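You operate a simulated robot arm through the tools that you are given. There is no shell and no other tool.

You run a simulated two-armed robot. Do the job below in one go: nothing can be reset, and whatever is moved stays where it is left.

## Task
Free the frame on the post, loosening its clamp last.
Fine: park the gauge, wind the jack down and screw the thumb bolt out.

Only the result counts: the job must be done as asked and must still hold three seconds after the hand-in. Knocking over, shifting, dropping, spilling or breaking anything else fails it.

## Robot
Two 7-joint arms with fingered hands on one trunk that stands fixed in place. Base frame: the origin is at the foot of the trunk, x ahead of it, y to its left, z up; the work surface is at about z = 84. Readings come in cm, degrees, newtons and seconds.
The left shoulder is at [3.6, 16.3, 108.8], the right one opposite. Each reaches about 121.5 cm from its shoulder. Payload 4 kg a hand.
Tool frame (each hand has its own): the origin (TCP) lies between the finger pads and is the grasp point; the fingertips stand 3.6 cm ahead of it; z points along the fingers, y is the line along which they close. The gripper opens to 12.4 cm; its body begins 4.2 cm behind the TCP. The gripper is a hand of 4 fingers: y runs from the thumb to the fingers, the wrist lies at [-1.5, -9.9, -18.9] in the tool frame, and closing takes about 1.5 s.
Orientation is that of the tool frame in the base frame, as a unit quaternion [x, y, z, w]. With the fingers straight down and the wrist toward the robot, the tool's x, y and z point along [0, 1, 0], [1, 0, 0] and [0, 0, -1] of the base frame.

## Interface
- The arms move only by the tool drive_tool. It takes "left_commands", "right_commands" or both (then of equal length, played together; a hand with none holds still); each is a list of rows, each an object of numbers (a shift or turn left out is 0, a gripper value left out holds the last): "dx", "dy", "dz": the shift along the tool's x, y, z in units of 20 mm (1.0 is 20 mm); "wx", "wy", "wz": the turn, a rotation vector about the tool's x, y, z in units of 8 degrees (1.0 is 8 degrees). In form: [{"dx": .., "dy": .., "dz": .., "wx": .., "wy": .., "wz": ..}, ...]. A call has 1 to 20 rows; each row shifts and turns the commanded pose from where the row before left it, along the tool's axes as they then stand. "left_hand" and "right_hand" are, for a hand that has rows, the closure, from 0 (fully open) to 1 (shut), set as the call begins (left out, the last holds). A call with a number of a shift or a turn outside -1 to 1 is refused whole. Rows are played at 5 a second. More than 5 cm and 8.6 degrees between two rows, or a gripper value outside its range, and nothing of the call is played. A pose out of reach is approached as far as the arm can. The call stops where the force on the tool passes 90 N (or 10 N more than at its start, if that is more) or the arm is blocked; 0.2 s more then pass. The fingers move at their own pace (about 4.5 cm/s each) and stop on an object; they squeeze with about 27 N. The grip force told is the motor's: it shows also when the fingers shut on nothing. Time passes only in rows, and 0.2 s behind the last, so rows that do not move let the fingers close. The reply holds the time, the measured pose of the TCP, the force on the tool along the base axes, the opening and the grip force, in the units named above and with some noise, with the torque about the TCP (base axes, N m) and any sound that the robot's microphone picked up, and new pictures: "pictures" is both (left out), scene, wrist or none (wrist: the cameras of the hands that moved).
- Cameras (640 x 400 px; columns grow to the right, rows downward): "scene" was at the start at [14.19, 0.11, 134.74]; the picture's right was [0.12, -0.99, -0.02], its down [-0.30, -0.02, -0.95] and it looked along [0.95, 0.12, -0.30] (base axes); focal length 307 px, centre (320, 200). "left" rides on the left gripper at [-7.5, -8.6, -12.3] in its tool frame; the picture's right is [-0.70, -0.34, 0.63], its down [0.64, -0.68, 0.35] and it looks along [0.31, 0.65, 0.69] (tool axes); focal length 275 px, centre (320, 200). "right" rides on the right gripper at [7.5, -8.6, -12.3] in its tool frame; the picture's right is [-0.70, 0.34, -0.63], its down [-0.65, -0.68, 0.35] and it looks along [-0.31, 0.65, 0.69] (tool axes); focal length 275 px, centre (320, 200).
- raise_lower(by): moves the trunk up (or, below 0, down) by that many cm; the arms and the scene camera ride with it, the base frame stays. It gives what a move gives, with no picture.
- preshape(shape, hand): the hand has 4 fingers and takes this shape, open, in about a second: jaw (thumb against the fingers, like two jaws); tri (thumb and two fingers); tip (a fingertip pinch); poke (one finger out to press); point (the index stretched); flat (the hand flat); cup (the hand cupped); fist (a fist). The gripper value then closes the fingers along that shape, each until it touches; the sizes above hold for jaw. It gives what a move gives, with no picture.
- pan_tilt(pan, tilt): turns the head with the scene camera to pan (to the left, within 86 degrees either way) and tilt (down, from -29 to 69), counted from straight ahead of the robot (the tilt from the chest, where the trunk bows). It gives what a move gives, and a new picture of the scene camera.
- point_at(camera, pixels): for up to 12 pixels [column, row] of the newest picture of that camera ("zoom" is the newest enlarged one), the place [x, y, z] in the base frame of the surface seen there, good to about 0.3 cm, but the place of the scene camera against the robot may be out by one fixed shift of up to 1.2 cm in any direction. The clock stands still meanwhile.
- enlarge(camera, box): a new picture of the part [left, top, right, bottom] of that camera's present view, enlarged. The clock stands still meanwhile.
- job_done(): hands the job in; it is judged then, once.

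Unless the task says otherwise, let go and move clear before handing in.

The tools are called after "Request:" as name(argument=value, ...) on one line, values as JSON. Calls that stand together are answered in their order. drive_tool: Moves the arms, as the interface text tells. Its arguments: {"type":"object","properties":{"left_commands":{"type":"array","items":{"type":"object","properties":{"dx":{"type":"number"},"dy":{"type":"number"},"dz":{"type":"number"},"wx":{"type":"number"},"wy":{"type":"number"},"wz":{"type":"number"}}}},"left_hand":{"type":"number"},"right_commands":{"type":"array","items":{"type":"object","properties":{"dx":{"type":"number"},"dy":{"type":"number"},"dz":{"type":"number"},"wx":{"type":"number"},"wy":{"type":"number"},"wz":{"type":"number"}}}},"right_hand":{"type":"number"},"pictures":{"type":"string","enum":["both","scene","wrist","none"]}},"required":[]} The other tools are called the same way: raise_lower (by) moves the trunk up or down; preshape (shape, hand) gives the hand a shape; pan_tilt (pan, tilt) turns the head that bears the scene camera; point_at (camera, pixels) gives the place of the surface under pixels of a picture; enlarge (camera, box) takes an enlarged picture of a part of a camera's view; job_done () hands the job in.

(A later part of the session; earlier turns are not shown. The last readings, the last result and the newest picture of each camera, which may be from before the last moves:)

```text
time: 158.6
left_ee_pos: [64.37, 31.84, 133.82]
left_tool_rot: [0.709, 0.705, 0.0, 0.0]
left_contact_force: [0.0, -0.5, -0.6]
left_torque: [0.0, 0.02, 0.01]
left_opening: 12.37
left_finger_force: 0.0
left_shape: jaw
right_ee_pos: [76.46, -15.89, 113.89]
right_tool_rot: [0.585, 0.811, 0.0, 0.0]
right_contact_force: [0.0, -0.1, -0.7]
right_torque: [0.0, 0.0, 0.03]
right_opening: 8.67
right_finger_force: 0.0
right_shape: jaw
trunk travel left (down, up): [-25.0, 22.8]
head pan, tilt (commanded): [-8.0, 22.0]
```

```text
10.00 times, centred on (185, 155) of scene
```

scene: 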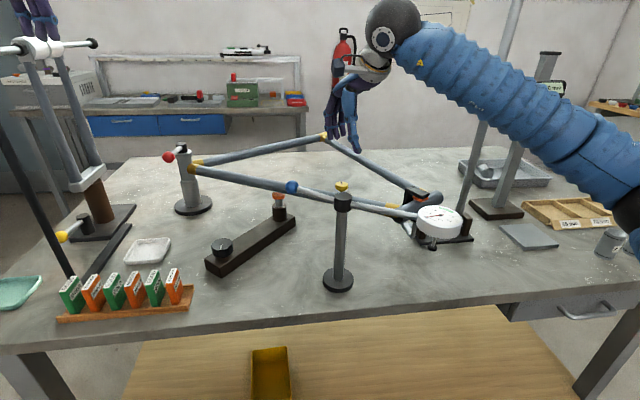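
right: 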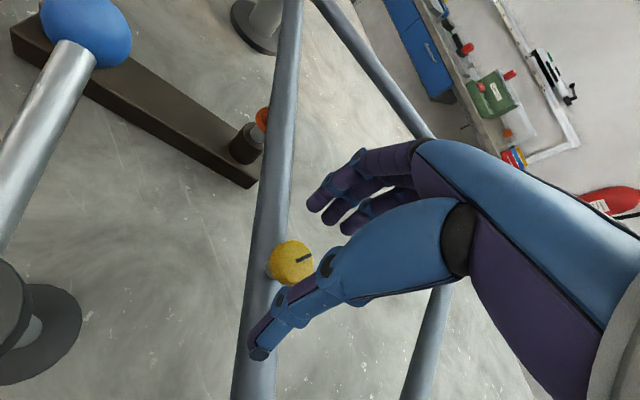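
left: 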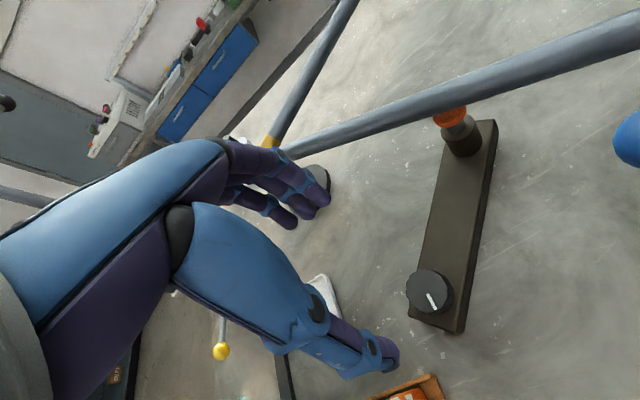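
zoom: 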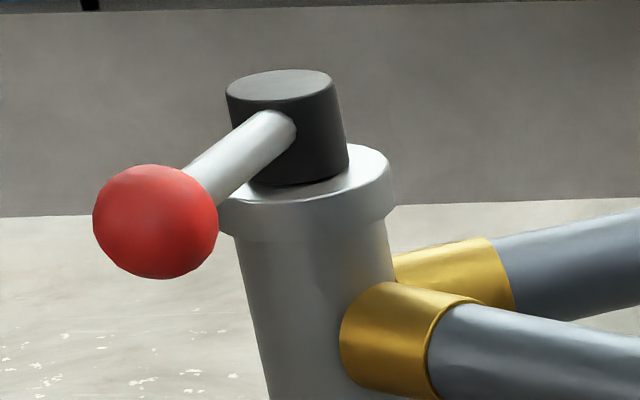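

The post clamp is the black cap with a red-ball lever (axis vertical), the collar resting on the post's shoulder. I raise the trunk 14 cm.

Request:
raise_lower(by=14)

Request:
pan_tilt(pan=12, tilt=32)

```text
time: 160.3
left_ee_pos: [64.34, 31.94, 147.76]
left_tool_rot: [0.709, 0.705, -0.001, -0.001]
left_contact_force: [-0.5, 0.3, -0.1]
left_torque: [0.0, 0.01, 0.0]
left_opening: 12.39
left_finger_force: 0.1
left_shape: jaw
right_ee_pos: [76.53, -15.88, 127.81]
right_tool_rot: [0.584, 0.812, -0.001, 0.0]
right_contact_force: [-0.2, 0.5, -1.1]
right_torque: [0.01, -0.01, 0.02]
right_opening: 8.65
right_finger_force: 0.1
right_shape: jaw
trunk travel left (down, up): [-39.0, 8.8]
head pan, tilt (commanded): [-8.0, 22.0]
```

```text
time: 161.1
left_ee_pos: [64.41, 31.87, 147.85]
left_tool_rot: [0.708, 0.706, 0.0, -0.001]
left_contact_force: [-0.4, -0.1, -0.5]
left_torque: [0.02, 0.04, -0.01]
left_opening: 12.39
left_finger_force: 0.1
left_shape: jaw
right_ee_pos: [76.46, -16.02, 127.87]
right_tool_rot: [0.585, 0.811, -0.001, 0.0]
right_contact_force: [0.3, -0.8, -0.2]
right_torque: [0.0, 0.03, 0.01]
right_opening: 8.66
right_finger_force: 0.1
right_shape: jaw
trunk travel left (down, up): [-39.0, 8.8]
head pan, tilt (commanded): [12.0, 32.0]
```

scene: 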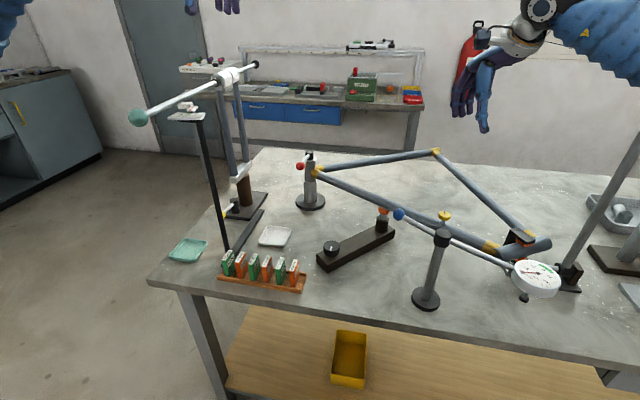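

Now I move the right hand over the frame toward the clamp, stopping short of it at (88,15,114) for a close look.

Request:
drive_tool(right_commands=[{"dx": 0.92, "dy": 0.74, "dz": 0.45}, {"dx": 0.92, "dy": 0.74, "dz": 0.45}, {"dx": 0.92, "dy": 0.74, "dz": 0.45}, {"dx": 0.92, "dy": 0.74, "dz": 0.45}, {"dx": 0.92, "dy": 0.74, "dz": 0.45}, {"dx": 0.92, "dy": 0.74, "dz": 0.45}, {"dx": 0.92, "dy": 0.74, "dz": 0.45}, {"dx": 0.92, "dy": 0.74, "dz": 0.45}, {"dx": 0.92, "dy": 0.74, "dz": 0.45}, {"dx": 0.92, "dy": 0.74, "dz": 0.45}, {"dx": 0.92, "dy": 0.74, "dz": 0.45}, {"dx": 0.92, "dy": 0.74, "dz": 0.45}, {"dx": 0.92, "dy": 0.74, "dz": 0.45}, {"dx": 0.92, "dy": 0.74, "dz": 0.45}, {}], pictures="both")

```text
time: 164.3
left_ee_pos: [64.47, 31.93, 147.87]
left_tool_rot: [0.709, 0.706, 0.0, 0.0]
left_contact_force: [0.4, -0.1, 0.5]
left_torque: [0.01, 0.02, 0.01]
left_opening: 12.37
left_finger_force: 0.0
left_shape: jaw
right_ee_pos: [87.99, 14.93, 115.01]
right_tool_rot: [0.584, 0.812, 0.0, 0.0]
right_contact_force: [-1.2, -0.7, 0.6]
right_torque: [0.0, 0.02, -0.01]
right_opening: 8.67
right_finger_force: 0.0
right_shape: jaw
trunk travel left (down, up): [-39.0, 8.8]
head pan, tilt (commanded): [12.0, 32.0]
```

scene: 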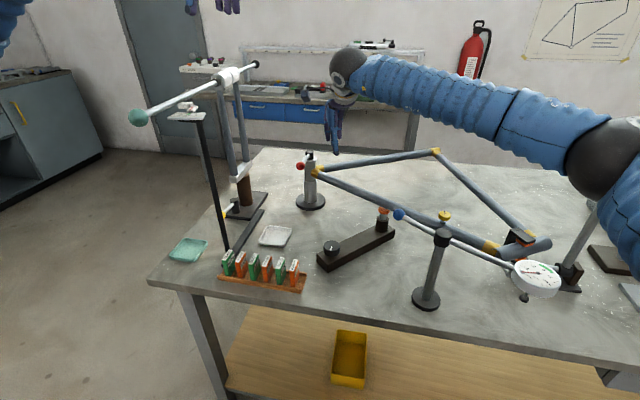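
right: 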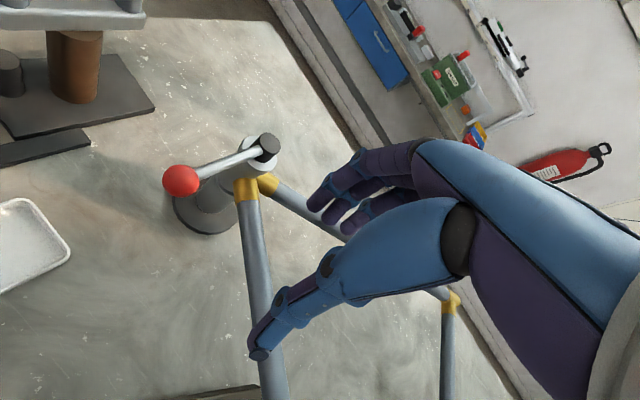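

The lever ball is at (181,180) and cap at (268,145) in the right camera; the forearm is well clear of the gauge. I measure the lever.

Request:
point_at(camera="right", pixels=[[181, 180], [168, 180], [194, 180], [181, 168], [181, 194], [270, 144], [262, 150], [230, 164], [210, 170], [250, 155], [255, 170], [245, 185]])

Request:
enlarge(camera="right", box=[140, 110, 320, 250])

Request:
point_at(camera="scene", pixels=[[537, 278], [610, 165], [560, 120], [480, 90], [350, 75], [335, 145]])

```text
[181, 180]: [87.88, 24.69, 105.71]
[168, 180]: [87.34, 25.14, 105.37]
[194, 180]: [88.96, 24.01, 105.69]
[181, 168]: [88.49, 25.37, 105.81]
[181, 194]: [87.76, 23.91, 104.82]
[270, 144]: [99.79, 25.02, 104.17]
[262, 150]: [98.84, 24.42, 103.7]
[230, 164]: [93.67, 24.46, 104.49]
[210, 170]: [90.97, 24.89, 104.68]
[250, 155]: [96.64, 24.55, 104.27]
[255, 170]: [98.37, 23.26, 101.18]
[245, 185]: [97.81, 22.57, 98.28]
```

```text
2.86 times, centred on (230, 180) of right
```

zoom: 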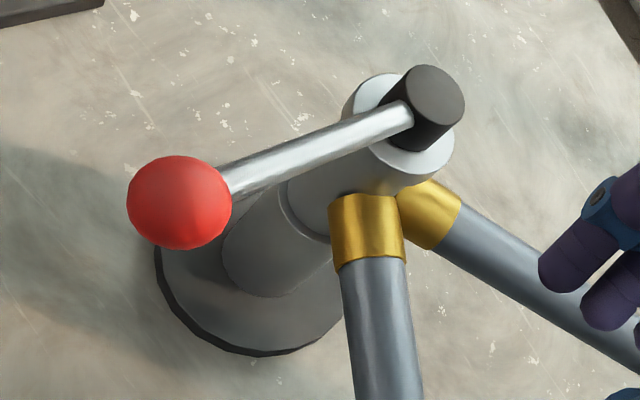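

```text
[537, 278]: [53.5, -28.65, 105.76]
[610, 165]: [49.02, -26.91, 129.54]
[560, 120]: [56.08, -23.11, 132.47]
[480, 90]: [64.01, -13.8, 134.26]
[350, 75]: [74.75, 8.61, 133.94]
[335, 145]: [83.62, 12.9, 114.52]
```

Lever: pivot about (99.7,25.0), ball centre about (88.5,25.0,104.4), length ≈11 cm. I'll close the hand into a firm paddle and look at its outline before going beside the ball.

Request:
drive_tool(right_commands=[{}, {}, {}, {}, {}, {}, {}, {}, {}, {}], right_hand=1.0, pictures="both")

Request:
enlarge(camera="scene", box=[270, 50, 430, 220])

Request:
point_at(camera="right", pixels=[[285, 300], [280, 310], [300, 260], [300, 240], [310, 225], [330, 245], [345, 250]])

```text
time: 166.5
left_ee_pos: [64.39, 31.97, 147.67]
left_tool_rot: [0.708, 0.706, -0.001, 0.001]
left_contact_force: [-1.2, -0.3, 0.1]
left_torque: [-0.01, 0.0, 0.04]
left_opening: 12.36
left_finger_force: 0.1
left_shape: jaw
right_ee_pos: [88.12, 15.01, 115.01]
right_tool_rot: [0.585, 0.811, 0.0, 0.0]
right_contact_force: [0.5, -0.2, 0.5]
right_torque: [-0.03, -0.02, -0.02]
right_opening: 0.0
right_finger_force: 26.8
right_shape: jaw
trunk travel left (down, up): [-39.0, 8.8]
head pan, tilt (commanded): [12.0, 32.0]
```

scene: 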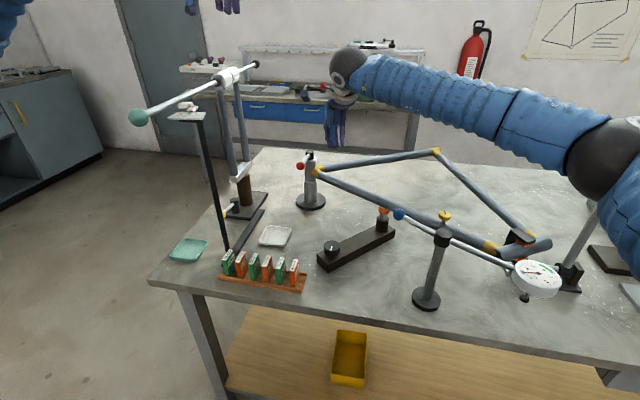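
right: 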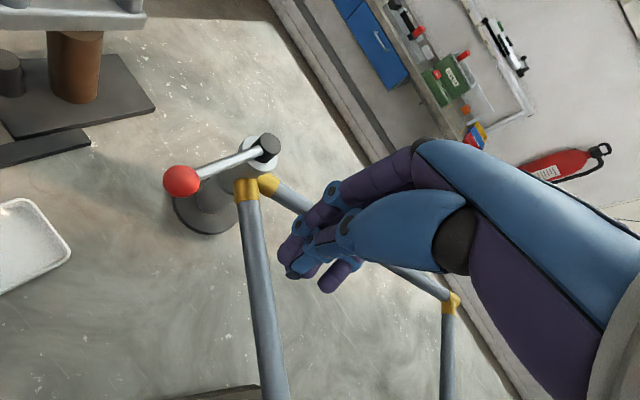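

```text
2.35 times, centred on (350, 135) of scene
```

zoom: 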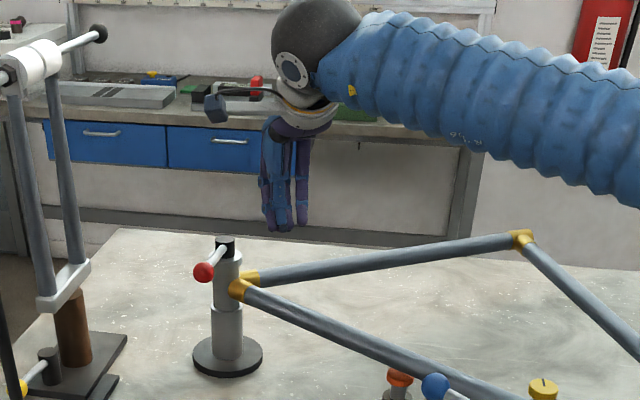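

```text
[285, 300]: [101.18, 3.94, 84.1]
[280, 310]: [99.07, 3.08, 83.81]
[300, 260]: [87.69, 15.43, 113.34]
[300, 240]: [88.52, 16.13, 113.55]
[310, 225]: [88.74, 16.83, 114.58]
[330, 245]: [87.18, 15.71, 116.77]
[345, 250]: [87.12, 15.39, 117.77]
```

The closed hand is about 5 cm wide around the TCP. I pass above the lever to its far (+y) side at (88.5,31.5,115).

Request:
drive_tool(right_commands=[{"dx": 0.863, "dy": 0.311}, {"dx": 0.863, "dy": 0.311}, {"dx": 0.863, "dy": 0.311}, {"dx": 0.863, "dy": 0.311}, {"dx": 0.863, "dy": 0.311}, {"dx": 0.863, "dy": 0.311}, {"dx": 0.863, "dy": 0.311}, {"dx": 0.863, "dy": 0.311}, {"dx": 0.863, "dy": 0.311}, {}], pictures="both")

Request:
enlarge(camera="scene", box=[180, 50, 400, 230])

```text
time: 168.7
left_ee_pos: [64.44, 31.77, 147.78]
left_tool_rot: [0.708, 0.706, 0.001, 0.001]
left_contact_force: [0.0, -0.4, -0.5]
left_torque: [0.02, -0.02, -0.02]
left_opening: 12.38
left_finger_force: 0.1
left_shape: jaw
right_ee_pos: [88.12, 31.68, 115.18]
right_tool_rot: [0.584, 0.812, 0.0, 0.0]
right_contact_force: [0.2, -0.1, 0.4]
right_torque: [0.01, 0.02, 0.01]
right_opening: 0.01
right_finger_force: 27.0
right_shape: jaw
trunk travel left (down, up): [-39.0, 8.8]
head pan, tilt (commanded): [12.0, 32.0]
```

scene: 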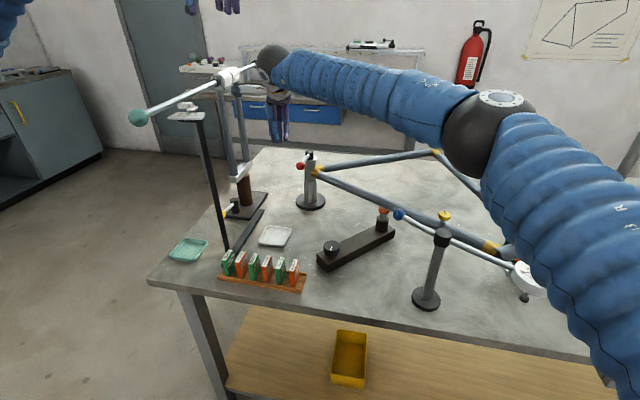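
right: 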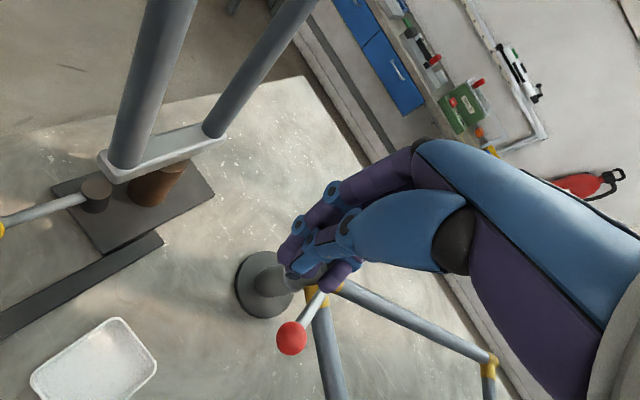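

```text
2.22 times, centred on (290, 140) of scene
```

zoom: 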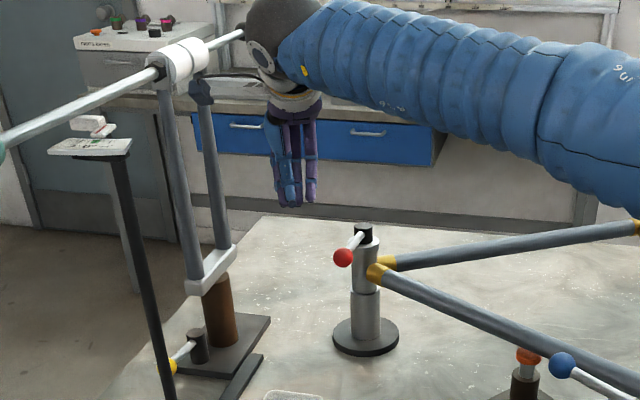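

Clear of the fork so far. I descend beside the ball to z≈106.

Request:
drive_tool(right_commands=[{"dz": 0.75}, {"dz": 0.75}, {"dz": 0.75}, {"dz": 0.75}, {"dz": 0.75}, {"dz": 0.75}, {}], pictures="both")

Request:
enlarge(camera="scene", box=[180, 50, 400, 230])

Request:
enlarge(camera="right", box=[220, 180, 400, 380])

```text
time: 170.3
left_ee_pos: [64.31, 31.94, 147.84]
left_tool_rot: [0.708, 0.706, -0.001, 0.0]
left_contact_force: [-0.1, 0.4, -0.5]
left_torque: [-0.01, -0.02, -0.01]
left_opening: 12.38
left_finger_force: 0.0
left_shape: jaw
right_ee_pos: [88.27, 31.77, 106.54]
right_tool_rot: [0.584, 0.812, 0.0, 0.0]
right_contact_force: [-0.2, 0.5, -0.9]
right_torque: [0.0, -0.02, 0.0]
right_opening: 0.0
right_finger_force: 27.1
right_shape: jaw
trunk travel left (down, up): [-39.0, 8.8]
head pan, tilt (commanded): [12.0, 32.0]
```

scene: 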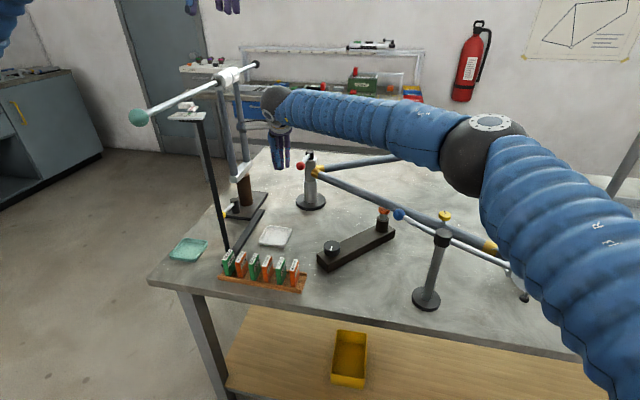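
right: 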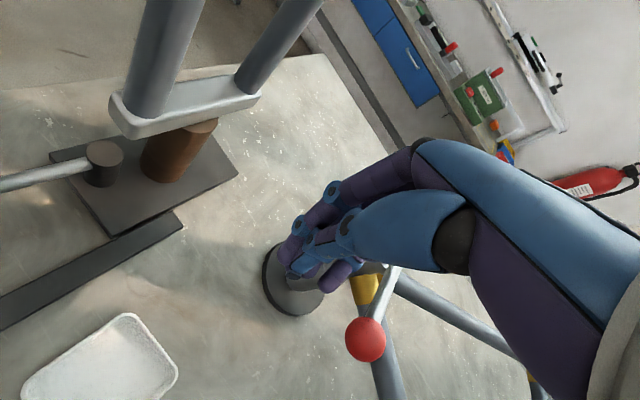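

```text
2.22 times, centred on (290, 140) of scene
```

zoom: 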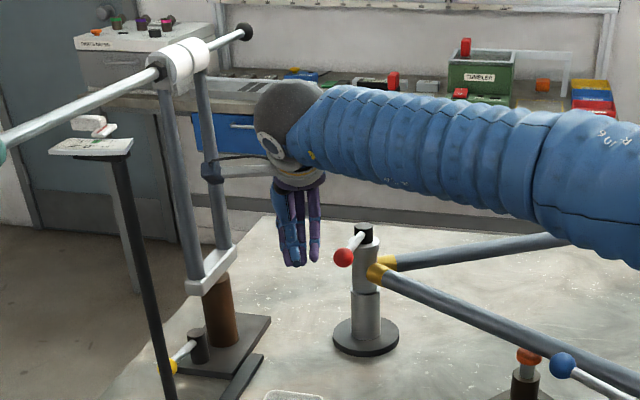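

```text
2.00 times, centred on (310, 280) of right
```

zoom: 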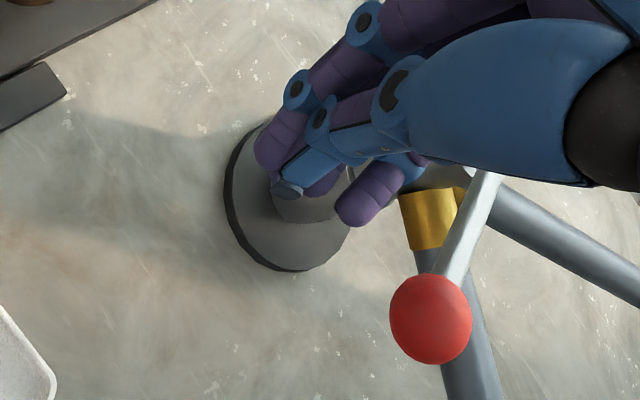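

Request:
point_at(camera="scene", pixels=[[470, 190], [490, 195], [520, 270], [540, 320], [440, 160], [510, 265], [525, 296]])

Request:
enlarge(camera="scene", box=[400, 100, 640, 320])

```text
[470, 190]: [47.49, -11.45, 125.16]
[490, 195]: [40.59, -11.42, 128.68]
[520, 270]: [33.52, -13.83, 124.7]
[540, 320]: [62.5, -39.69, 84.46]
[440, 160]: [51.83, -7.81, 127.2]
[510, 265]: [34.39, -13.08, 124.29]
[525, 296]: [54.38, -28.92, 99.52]
```

```text
1.82 times, centred on (520, 210) of scene
```

zoom: 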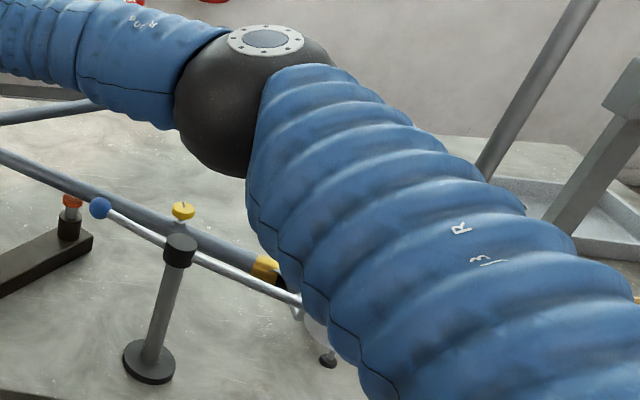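

Elbow is ~18 cm above the gauge. I lower slightly and push toward −y (counter-clockwise about the pivot), in small steps, watching force.

Request:
drive_tool(right_commands=[{"dz": 0.3}, {"dx": -0.24, "dy": -0.08}, {"dx": -0.24, "dy": -0.08}, {"dx": -0.24, "dy": -0.08}, {"dx": -0.24, "dy": -0.08}, {"dx": -0.24, "dy": -0.08}, {}], pictures="both")

Request:
enlarge(camera="right", box=[220, 180, 400, 380])

```text
time: 171.9
left_ee_pos: [64.5, 31.93, 147.79]
left_tool_rot: [0.708, 0.706, 0.0, 0.0]
left_contact_force: [-0.5, 0.2, -1.3]
left_torque: [0.0, 0.0, 0.01]
left_opening: 12.37
left_finger_force: 0.0
left_shape: jaw
right_ee_pos: [88.28, 29.28, 105.65]
right_tool_rot: [0.584, 0.812, 0.0, -0.001]
right_contact_force: [0.3, -0.2, 0.5]
right_torque: [0.0, -0.01, 0.03]
right_opening: 0.0
right_finger_force: 27.1
right_shape: jaw
trunk travel left (down, up): [-39.0, 8.8]
head pan, tilt (commanded): [12.0, 32.0]
```

scene: 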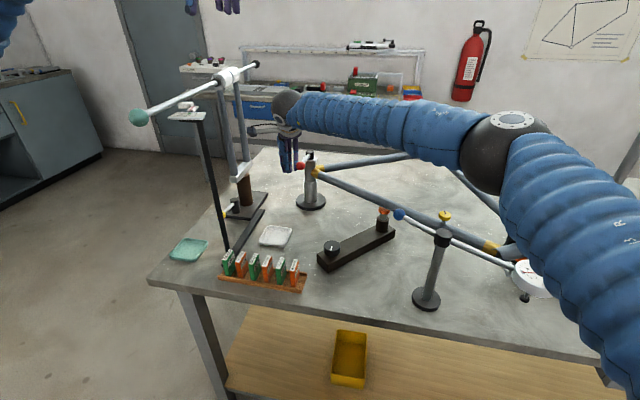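
right: 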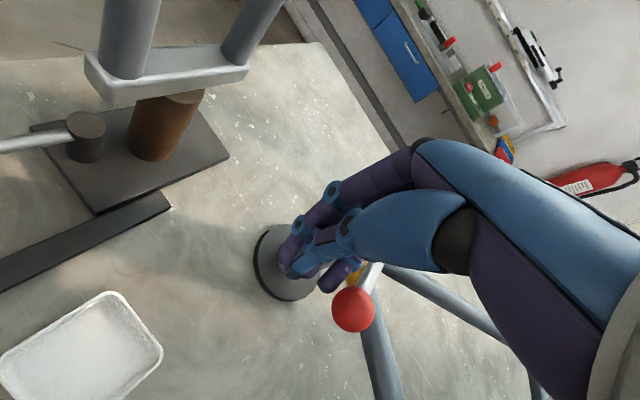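

```text
2.00 times, centred on (310, 280) of right
```

zoom: 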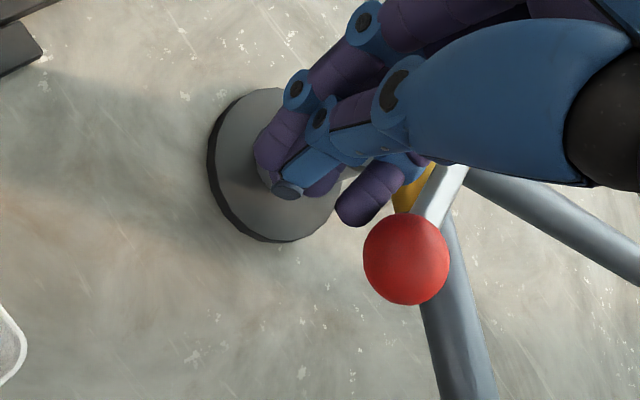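

No contact yet; the ring finger is nearly at the ball. I keep pushing −y.

Request:
drive_tool(right_commands=[{"dx": -0.24, "dy": -0.08}, {"dx": -0.24, "dy": -0.08}, {"dx": -0.24, "dy": -0.08}, {}], pictures="none")

Request:
drive_tool(right_commands=[{"dx": -0.24, "dy": -0.08}, {"dx": -0.24, "dy": -0.08}, {}], pictures="both")

Request:
enlarge(camera="right", box=[220, 180, 400, 380])

```text
time: 172.9
left_ee_pos: [64.57, 32.21, 147.88]
left_tool_rot: [0.708, 0.707, -0.001, 0.001]
left_contact_force: [0.0, -0.3, -0.3]
left_torque: [0.04, -0.01, -0.01]
left_opening: 12.36
left_finger_force: 0.1
left_shape: jaw
right_ee_pos: [88.32, 27.98, 105.59]
right_tool_rot: [0.583, 0.812, -0.001, 0.0]
right_contact_force: [-0.3, 15.5, -3.2]
right_torque: [0.29, 0.01, 0.26]
right_opening: 0.01
right_finger_force: 26.9
right_shape: jaw
trunk travel left (down, up): [-39.0, 8.8]
head pan, tilt (commanded): [12.0, 32.0]
```

```text
time: 173.7
left_ee_pos: [64.16, 32.41, 147.77]
left_tool_rot: [0.708, 0.706, -0.002, 0.001]
left_contact_force: [0.3, -0.4, -0.3]
left_torque: [0.02, 0.0, 0.02]
left_opening: 12.34
left_finger_force: 0.1
left_shape: jaw
right_ee_pos: [87.92, 27.18, 105.48]
right_tool_rot: [0.584, 0.812, -0.001, 0.0]
right_contact_force: [-14.5, 43.7, -4.1]
right_torque: [0.66, 0.3, 1.01]
right_opening: 0.0
right_finger_force: 27.1
right_shape: jaw
trunk travel left (down, up): [-39.0, 8.8]
head pan, tilt (commanded): [12.0, 32.0]
```

scene: 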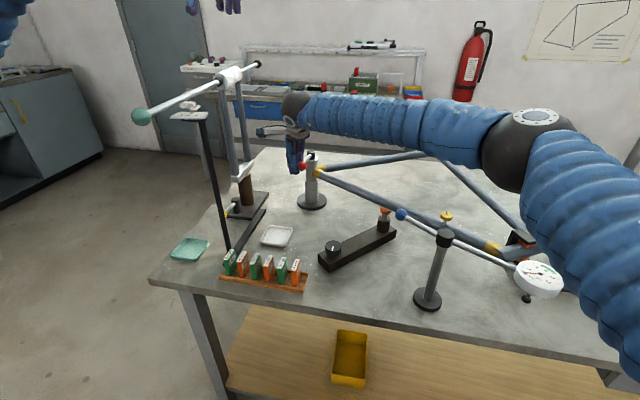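
right: 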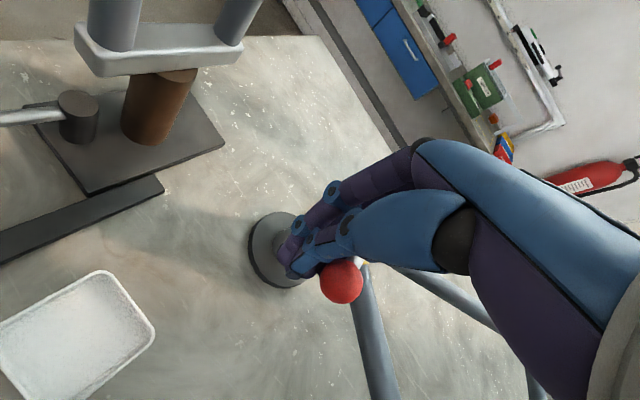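

```text
2.00 times, centred on (310, 280) of right
```

zoom: 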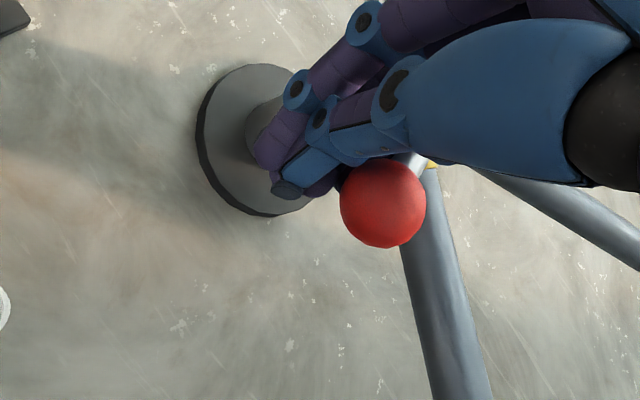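

Force has climbed to 44 N without the lever giving. I back off right away and check whether it moved.

Request:
drive_tool(right_commands=[{"dx": 0.4, "dy": 0.13}, {"dx": 0.4, "dy": 0.13}, {"dx": 0.4, "dy": 0.13}, {}], pictures="both")

Request:
enlarge(camera="right", box=[220, 180, 400, 380])

Request:
point_at(camera="right", pixels=[[355, 310], [345, 305], [365, 318], [375, 285]])

Request:
enlarge(camera="scene", box=[270, 130, 360, 220])

```text
time: 174.7
left_ee_pos: [64.31, 32.09, 147.84]
left_tool_rot: [0.708, 0.706, 0.0, 0.0]
left_contact_force: [-0.4, 0.6, 0.0]
left_torque: [-0.04, 0.01, 0.0]
left_opening: 12.35
left_finger_force: 0.1
left_shape: jaw
right_ee_pos: [88.26, 29.29, 105.74]
right_tool_rot: [0.584, 0.812, 0.0, 0.001]
right_contact_force: [-0.7, -0.2, -0.5]
right_torque: [-0.02, -0.01, 0.0]
right_opening: 0.0
right_finger_force: 27.1
right_shape: jaw
trunk travel left (down, up): [-39.0, 8.8]
head pan, tilt (commanded): [12.0, 32.0]
```

scene: 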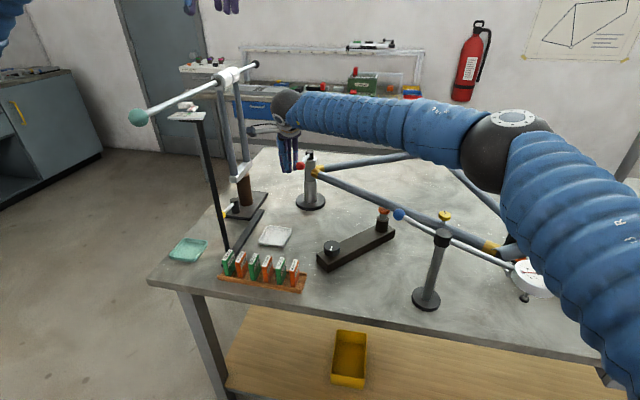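
right: 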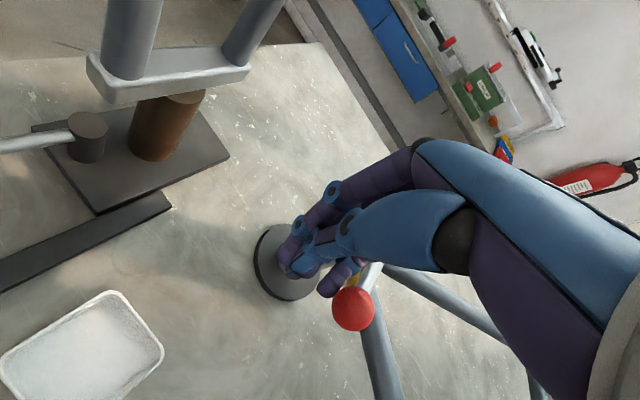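

```text
2.00 times, centred on (310, 280) of right
```

zoom: 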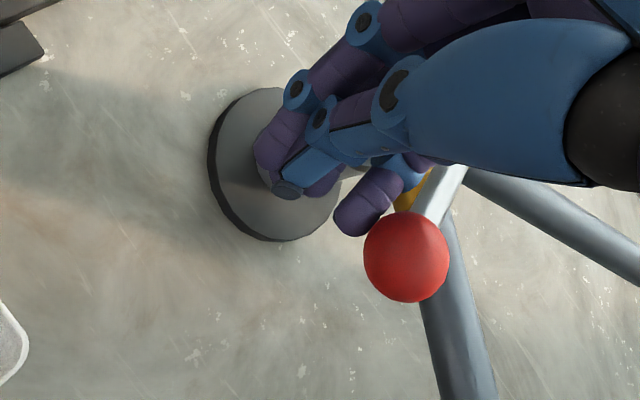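

```text
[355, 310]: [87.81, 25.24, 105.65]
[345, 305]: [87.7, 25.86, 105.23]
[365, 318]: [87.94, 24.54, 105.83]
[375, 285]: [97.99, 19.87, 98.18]
```

```text
4.44 times, centred on (315, 175) of scene
```

zoom: 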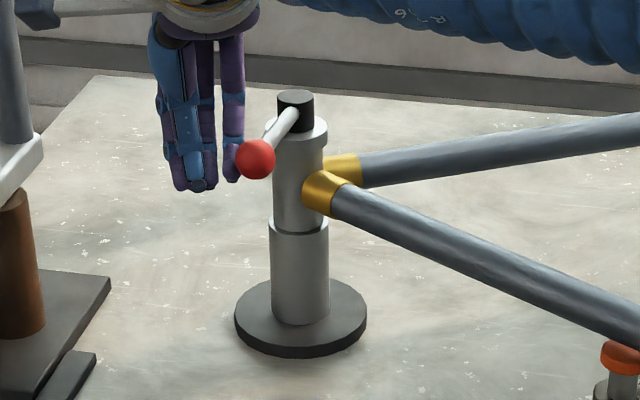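

The ball is still at (87.8,25.2): that direction is against its stop (tight side). I'll go over to the −y side and try the other direction gently.

Request:
drive_tool(right_commands=[{"dz": -0.9}, {"dz": -0.9}, {"dz": -0.9}, {"dz": -0.9}, {"dz": -0.9}, {"dx": -0.99, "dy": -0.33}, {"dx": -0.99, "dy": -0.33}, {"dx": -0.99, "dy": -0.33}, {"dx": -0.99, "dy": -0.33}, {"dx": -0.99, "dy": -0.33}, {}], pictures="none")

Request:
drive_tool(right_commands=[{"dz": 0.9}, {"dz": 0.9}, {"dz": 0.9}, {"dz": 0.9}, {"dz": 0.9}, {}], pictures="both")

Request:
enlarge(camera="right", box=[160, 100, 400, 300])

Request:
enlarge(camera="scene", box=[270, 130, 360, 220])

```text
time: 177.1
left_ee_pos: [64.36, 32.08, 147.81]
left_tool_rot: [0.708, 0.706, -0.001, 0.001]
left_contact_force: [-0.2, -0.9, 0.5]
left_torque: [-0.01, 0.02, 0.03]
left_opening: 12.38
left_finger_force: 0.0
left_shape: jaw
right_ee_pos: [88.46, 18.61, 114.54]
right_tool_rot: [0.584, 0.811, 0.0, 0.0]
right_contact_force: [0.1, -0.2, -0.5]
right_torque: [-0.03, 0.03, 0.01]
right_opening: 0.01
right_finger_force: 26.6
right_shape: jaw
trunk travel left (down, up): [-39.0, 8.8]
head pan, tilt (commanded): [12.0, 32.0]
```

```text
time: 178.5
left_ee_pos: [64.39, 31.98, 147.85]
left_tool_rot: [0.708, 0.706, -0.001, 0.0]
left_contact_force: [0.0, 1.0, -0.1]
left_torque: [0.01, 0.01, 0.01]
left_opening: 12.37
left_finger_force: 0.0
left_shape: jaw
right_ee_pos: [88.25, 18.65, 105.45]
right_tool_rot: [0.584, 0.812, 0.0, 0.0]
right_contact_force: [-0.3, 0.2, -0.7]
right_torque: [0.05, 0.04, 0.02]
right_opening: 0.0
right_finger_force: 26.7
right_shape: jaw
trunk travel left (down, up): [-39.0, 8.8]
head pan, tilt (commanded): [12.0, 32.0]
```

scene: 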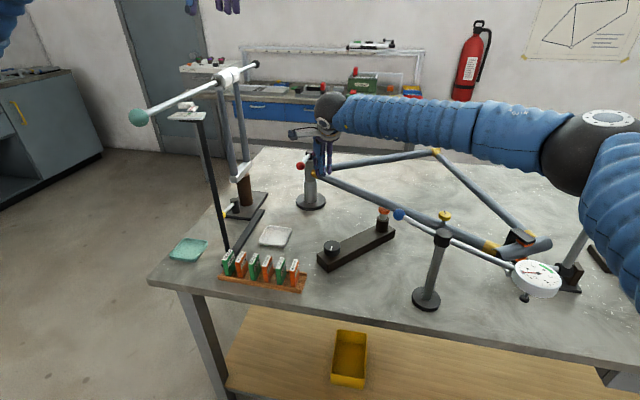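
right: 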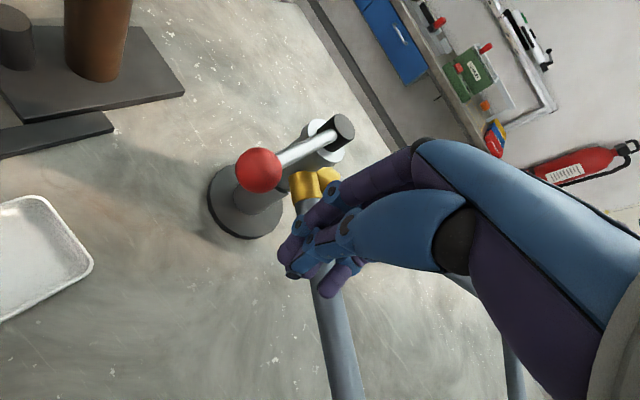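

```text
2.00 times, centred on (280, 200) of right
```

zoom: 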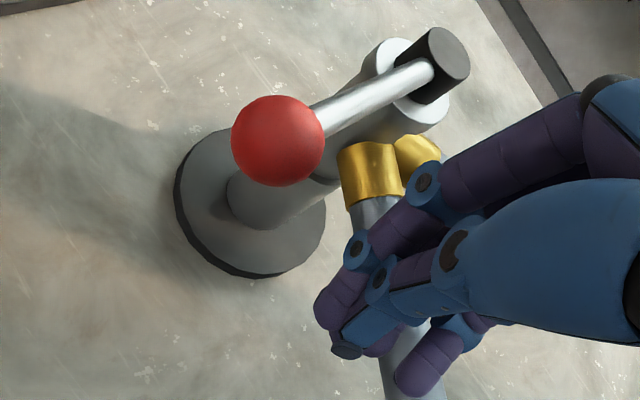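

```text
4.44 times, centred on (315, 175) of scene
```

zoom: 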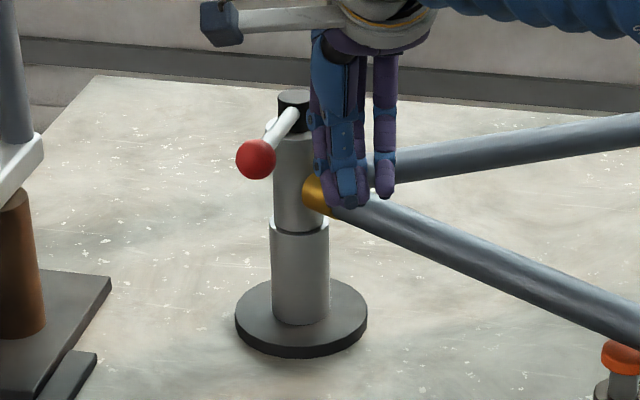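

Now on the −y side with the ball at (278,140) in the zoom. I push gently toward +y (clockwise).

Request:
drive_tool(right_commands=[{"dx": 0.24, "dy": 0.08}, {"dx": 0.24, "dy": 0.08}, {"dx": 0.24, "dy": 0.08}, {"dx": 0.24, "dy": 0.08}, {"dx": 0.24, "dy": 0.08}, {"dx": 0.24, "dy": 0.08}, {}], pictures="none")

Request:
drive_tool(right_commands=[{"dx": 0.24, "dy": 0.08}, {"dx": 0.24, "dy": 0.08}, {}], pictures="none")

Request:
drive_tool(right_commands=[{"dx": 0.24, "dy": 0.08}, {}], pictures="both")

Request:
enlarge(camera="right", box=[160, 100, 400, 300])

Request:
enlarge(camera="scene", box=[270, 130, 360, 220])

```text
time: 180.1
left_ee_pos: [64.36, 31.9, 147.89]
left_tool_rot: [0.708, 0.706, -0.001, 0.001]
left_contact_force: [0.2, -0.6, -0.9]
left_torque: [-0.01, 0.0, -0.02]
left_opening: 12.35
left_finger_force: 0.1
left_shape: jaw
right_ee_pos: [88.35, 21.6, 105.57]
right_tool_rot: [0.584, 0.811, 0.0, 0.0]
right_contact_force: [-0.2, -1.5, -0.7]
right_torque: [-0.05, 0.0, 0.01]
right_opening: 0.0
right_finger_force: 26.8
right_shape: jaw
trunk travel left (down, up): [-39.0, 8.8]
head pan, tilt (commanded): [12.0, 32.0]
```

```text
time: 180.9
left_ee_pos: [64.39, 31.94, 147.81]
left_tool_rot: [0.708, 0.706, 0.0, 0.001]
left_contact_force: [0.0, 0.0, 0.1]
left_torque: [0.02, -0.01, 0.03]
left_opening: 12.38
left_finger_force: 0.0
left_shape: jaw
right_ee_pos: [88.45, 22.67, 105.74]
right_tool_rot: [0.584, 0.812, 0.0, 0.0]
right_contact_force: [0.3, -1.1, -0.7]
right_torque: [-0.03, 0.01, -0.01]
right_opening: 0.02
right_finger_force: 27.4
right_shape: jaw
trunk travel left (down, up): [-39.0, 8.8]
head pan, tilt (commanded): [12.0, 32.0]
```

```text
time: 181.5
left_ee_pos: [64.45, 31.89, 147.87]
left_tool_rot: [0.708, 0.706, 0.0, 0.0]
left_contact_force: [0.1, 0.1, -0.2]
left_torque: [-0.04, -0.03, 0.01]
left_opening: 12.36
left_finger_force: 0.1
left_shape: jaw
right_ee_pos: [88.52, 23.15, 105.72]
right_tool_rot: [0.585, 0.811, 0.0, 0.0]
right_contact_force: [-0.3, -0.4, -1.0]
right_torque: [-0.04, -0.02, 0.02]
right_opening: 0.01
right_finger_force: 27.1
right_shape: jaw
trunk travel left (down, up): [-39.0, 8.8]
head pan, tilt (commanded): [12.0, 32.0]
```

scene: 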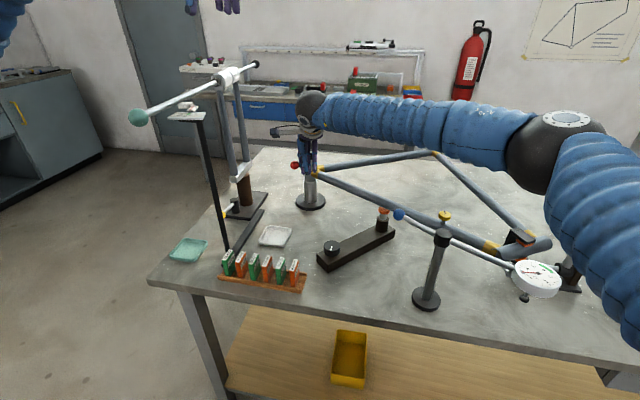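
right: 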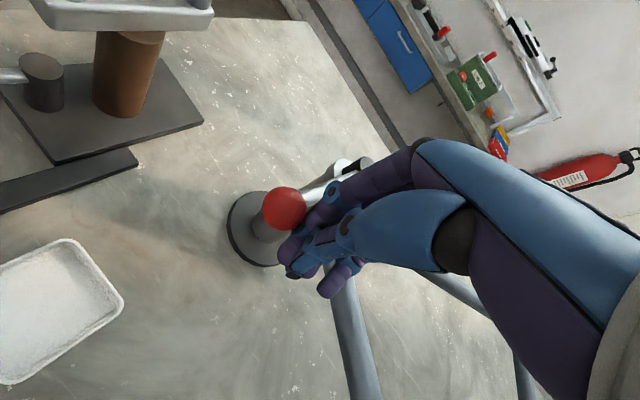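

```text
2.00 times, centred on (280, 200) of right
```

zoom: 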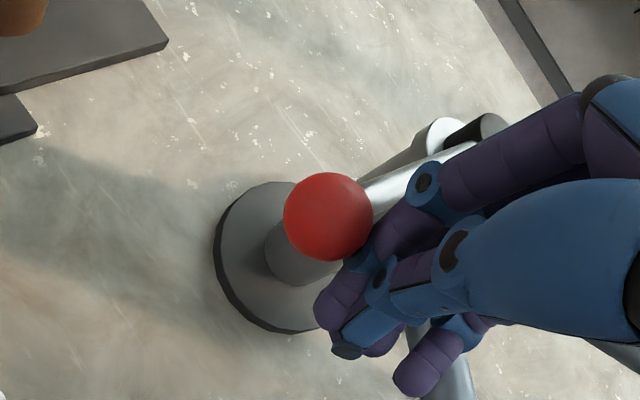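

```text
4.44 times, centred on (315, 175) of scene
```

zoom: 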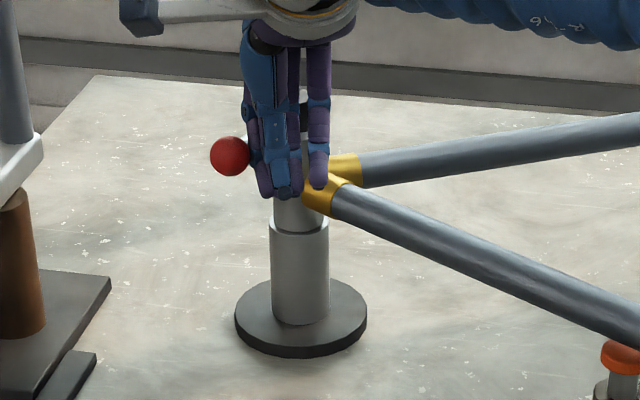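

The lever moves freely toward +y: the ball swung from (255,160) to (230,155), so clockwise loosens. I follow the arc in small steps.

Request:
drive_tool(right_commands=[{"dx": 0.318, "dy": 0.054}, {"dx": 0.318, "dy": 0.054}, {"dx": 0.318, "dy": 0.054}, {"dx": 0.318, "dy": 0.054}, {"dx": 0.336, "dy": 0.178}, {"dx": 0.336, "dy": 0.178}, {"dx": 0.336, "dy": 0.178}, {"dx": 0.336, "dy": 0.178}, {}], pictures="both")

Request:
enlarge(camera="scene", box=[230, 100, 380, 220])

Request:
point_at(camera="right", pixels=[[290, 205], [150, 60], [260, 30], [180, 110], [240, 90], [320, 195]])

```text
time: 183.5
left_ee_pos: [64.41, 31.93, 147.85]
left_tool_rot: [0.708, 0.706, 0.0, 0.0]
left_contact_force: [0.2, 0.0, -0.7]
left_torque: [-0.03, 0.01, -0.02]
left_opening: 12.36
left_finger_force: 0.1
left_shape: jaw
right_ee_pos: [88.47, 28.81, 105.53]
right_tool_rot: [0.585, 0.811, 0.0, -0.001]
right_contact_force: [-0.5, -0.4, 0.4]
right_torque: [0.01, 0.03, -0.01]
right_opening: 0.0
right_finger_force: 26.8
right_shape: jaw
trunk travel left (down, up): [-39.0, 8.8]
head pan, tilt (commanded): [12.0, 32.0]
```

scene: 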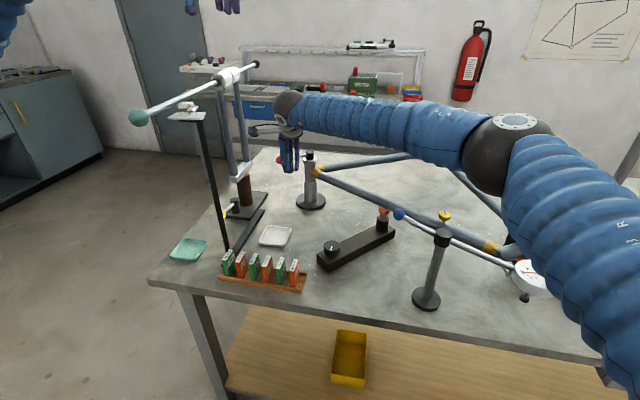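
right: 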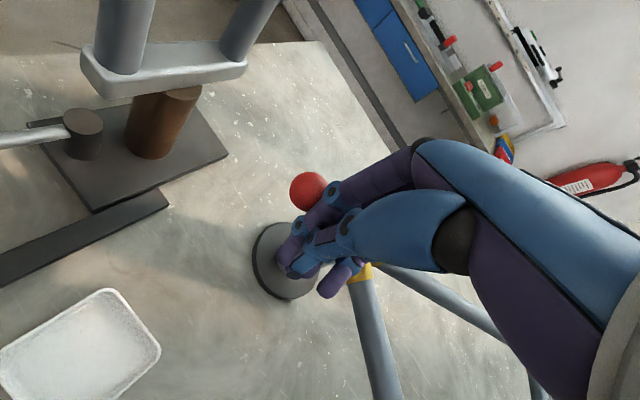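

```text
3.33 times, centred on (305, 160) of scene
```

zoom: 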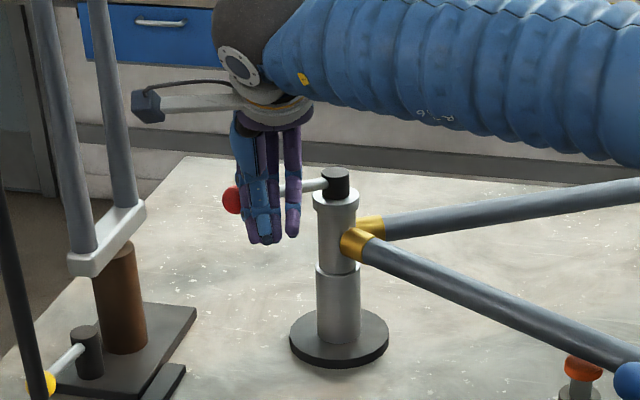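

```text
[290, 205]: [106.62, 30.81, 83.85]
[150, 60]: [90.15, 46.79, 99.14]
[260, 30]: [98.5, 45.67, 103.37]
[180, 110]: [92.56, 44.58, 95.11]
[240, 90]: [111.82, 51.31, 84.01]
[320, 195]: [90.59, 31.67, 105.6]
```

The lever has swung about 35° with no resistance, ball now at about (90.6,31.7). I continue the arc to about 65°, staying clear of the fork legs at (90,46.8).

Request:
drive_tool(right_commands=[{"dx": 0.261, "dy": 0.285}, {"dx": 0.261, "dy": 0.285}, {"dx": 0.261, "dy": 0.285}, {"dx": 0.261, "dy": 0.285}, {}], pictures="none")

Request:
drive_tool(right_commands=[{"dx": 0.194, "dy": 0.328}, {"dx": 0.194, "dy": 0.328}, {"dx": 0.194, "dy": 0.328}, {"dx": 0.194, "dy": 0.328}, {}], pictures="both")

Request:
enlarge(camera="scene", box=[230, 100, 380, 220])

Request:
enlarge(camera="right", box=[200, 130, 400, 300])

```text
time: 184.7
left_ee_pos: [64.4, 31.99, 147.85]
left_tool_rot: [0.708, 0.706, 0.0, 0.001]
left_contact_force: [0.0, 0.0, 0.3]
left_torque: [0.03, -0.01, 0.01]
left_opening: 12.35
left_finger_force: 0.0
left_shape: jaw
right_ee_pos: [89.87, 31.49, 105.63]
right_tool_rot: [0.585, 0.811, 0.0, 0.0]
right_contact_force: [-0.7, -0.1, 0.0]
right_torque: [-0.01, -0.02, 0.0]
right_opening: 0.0
right_finger_force: 26.7
right_shape: jaw
trunk travel left (down, up): [-39.0, 8.8]
head pan, tilt (commanded): [12.0, 32.0]
```

```text
time: 185.9
left_ee_pos: [64.41, 31.87, 147.82]
left_tool_rot: [0.708, 0.706, 0.0, 0.0]
left_contact_force: [-0.5, -0.5, -0.1]
left_torque: [0.01, 0.0, 0.01]
left_opening: 12.37
left_finger_force: 0.1
left_shape: jaw
right_ee_pos: [91.97, 33.62, 105.52]
right_tool_rot: [0.585, 0.811, -0.001, 0.0]
right_contact_force: [0.5, -6.3, 2.3]
right_torque: [-0.03, -0.07, -0.23]
right_opening: 0.0
right_finger_force: 27.1
right_shape: jaw
trunk travel left (down, up): [-39.0, 8.8]
head pan, tilt (commanded): [12.0, 32.0]
```

scene: 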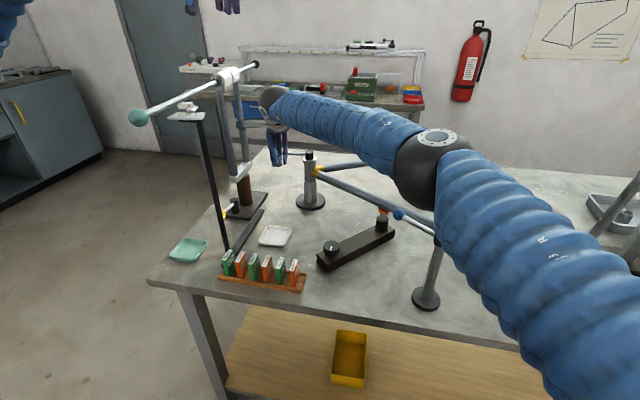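
right: 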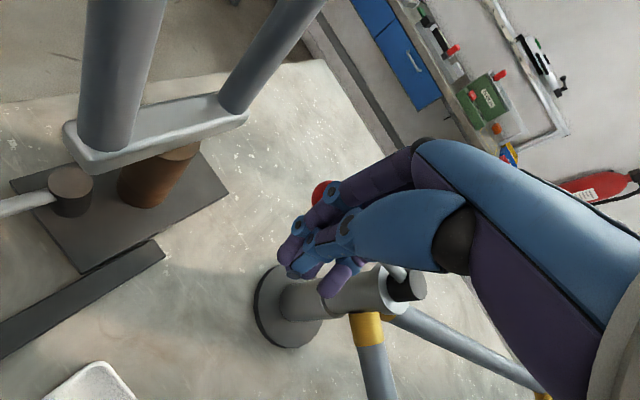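

```text
3.33 times, centred on (305, 160) of scene
```

zoom: 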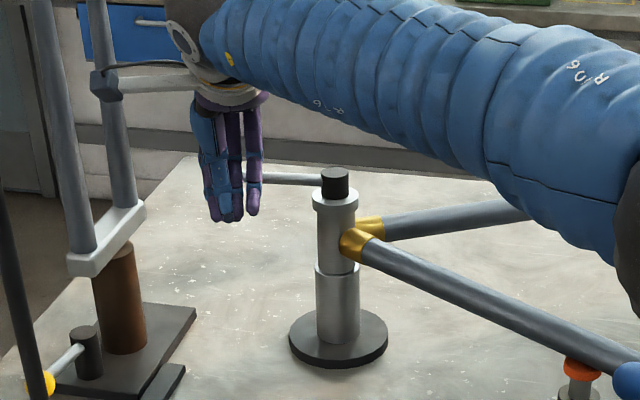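

```text
2.35 times, centred on (300, 215) of right
```

zoom: 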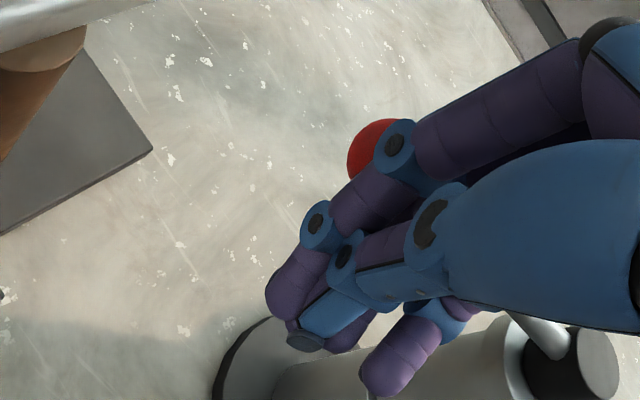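

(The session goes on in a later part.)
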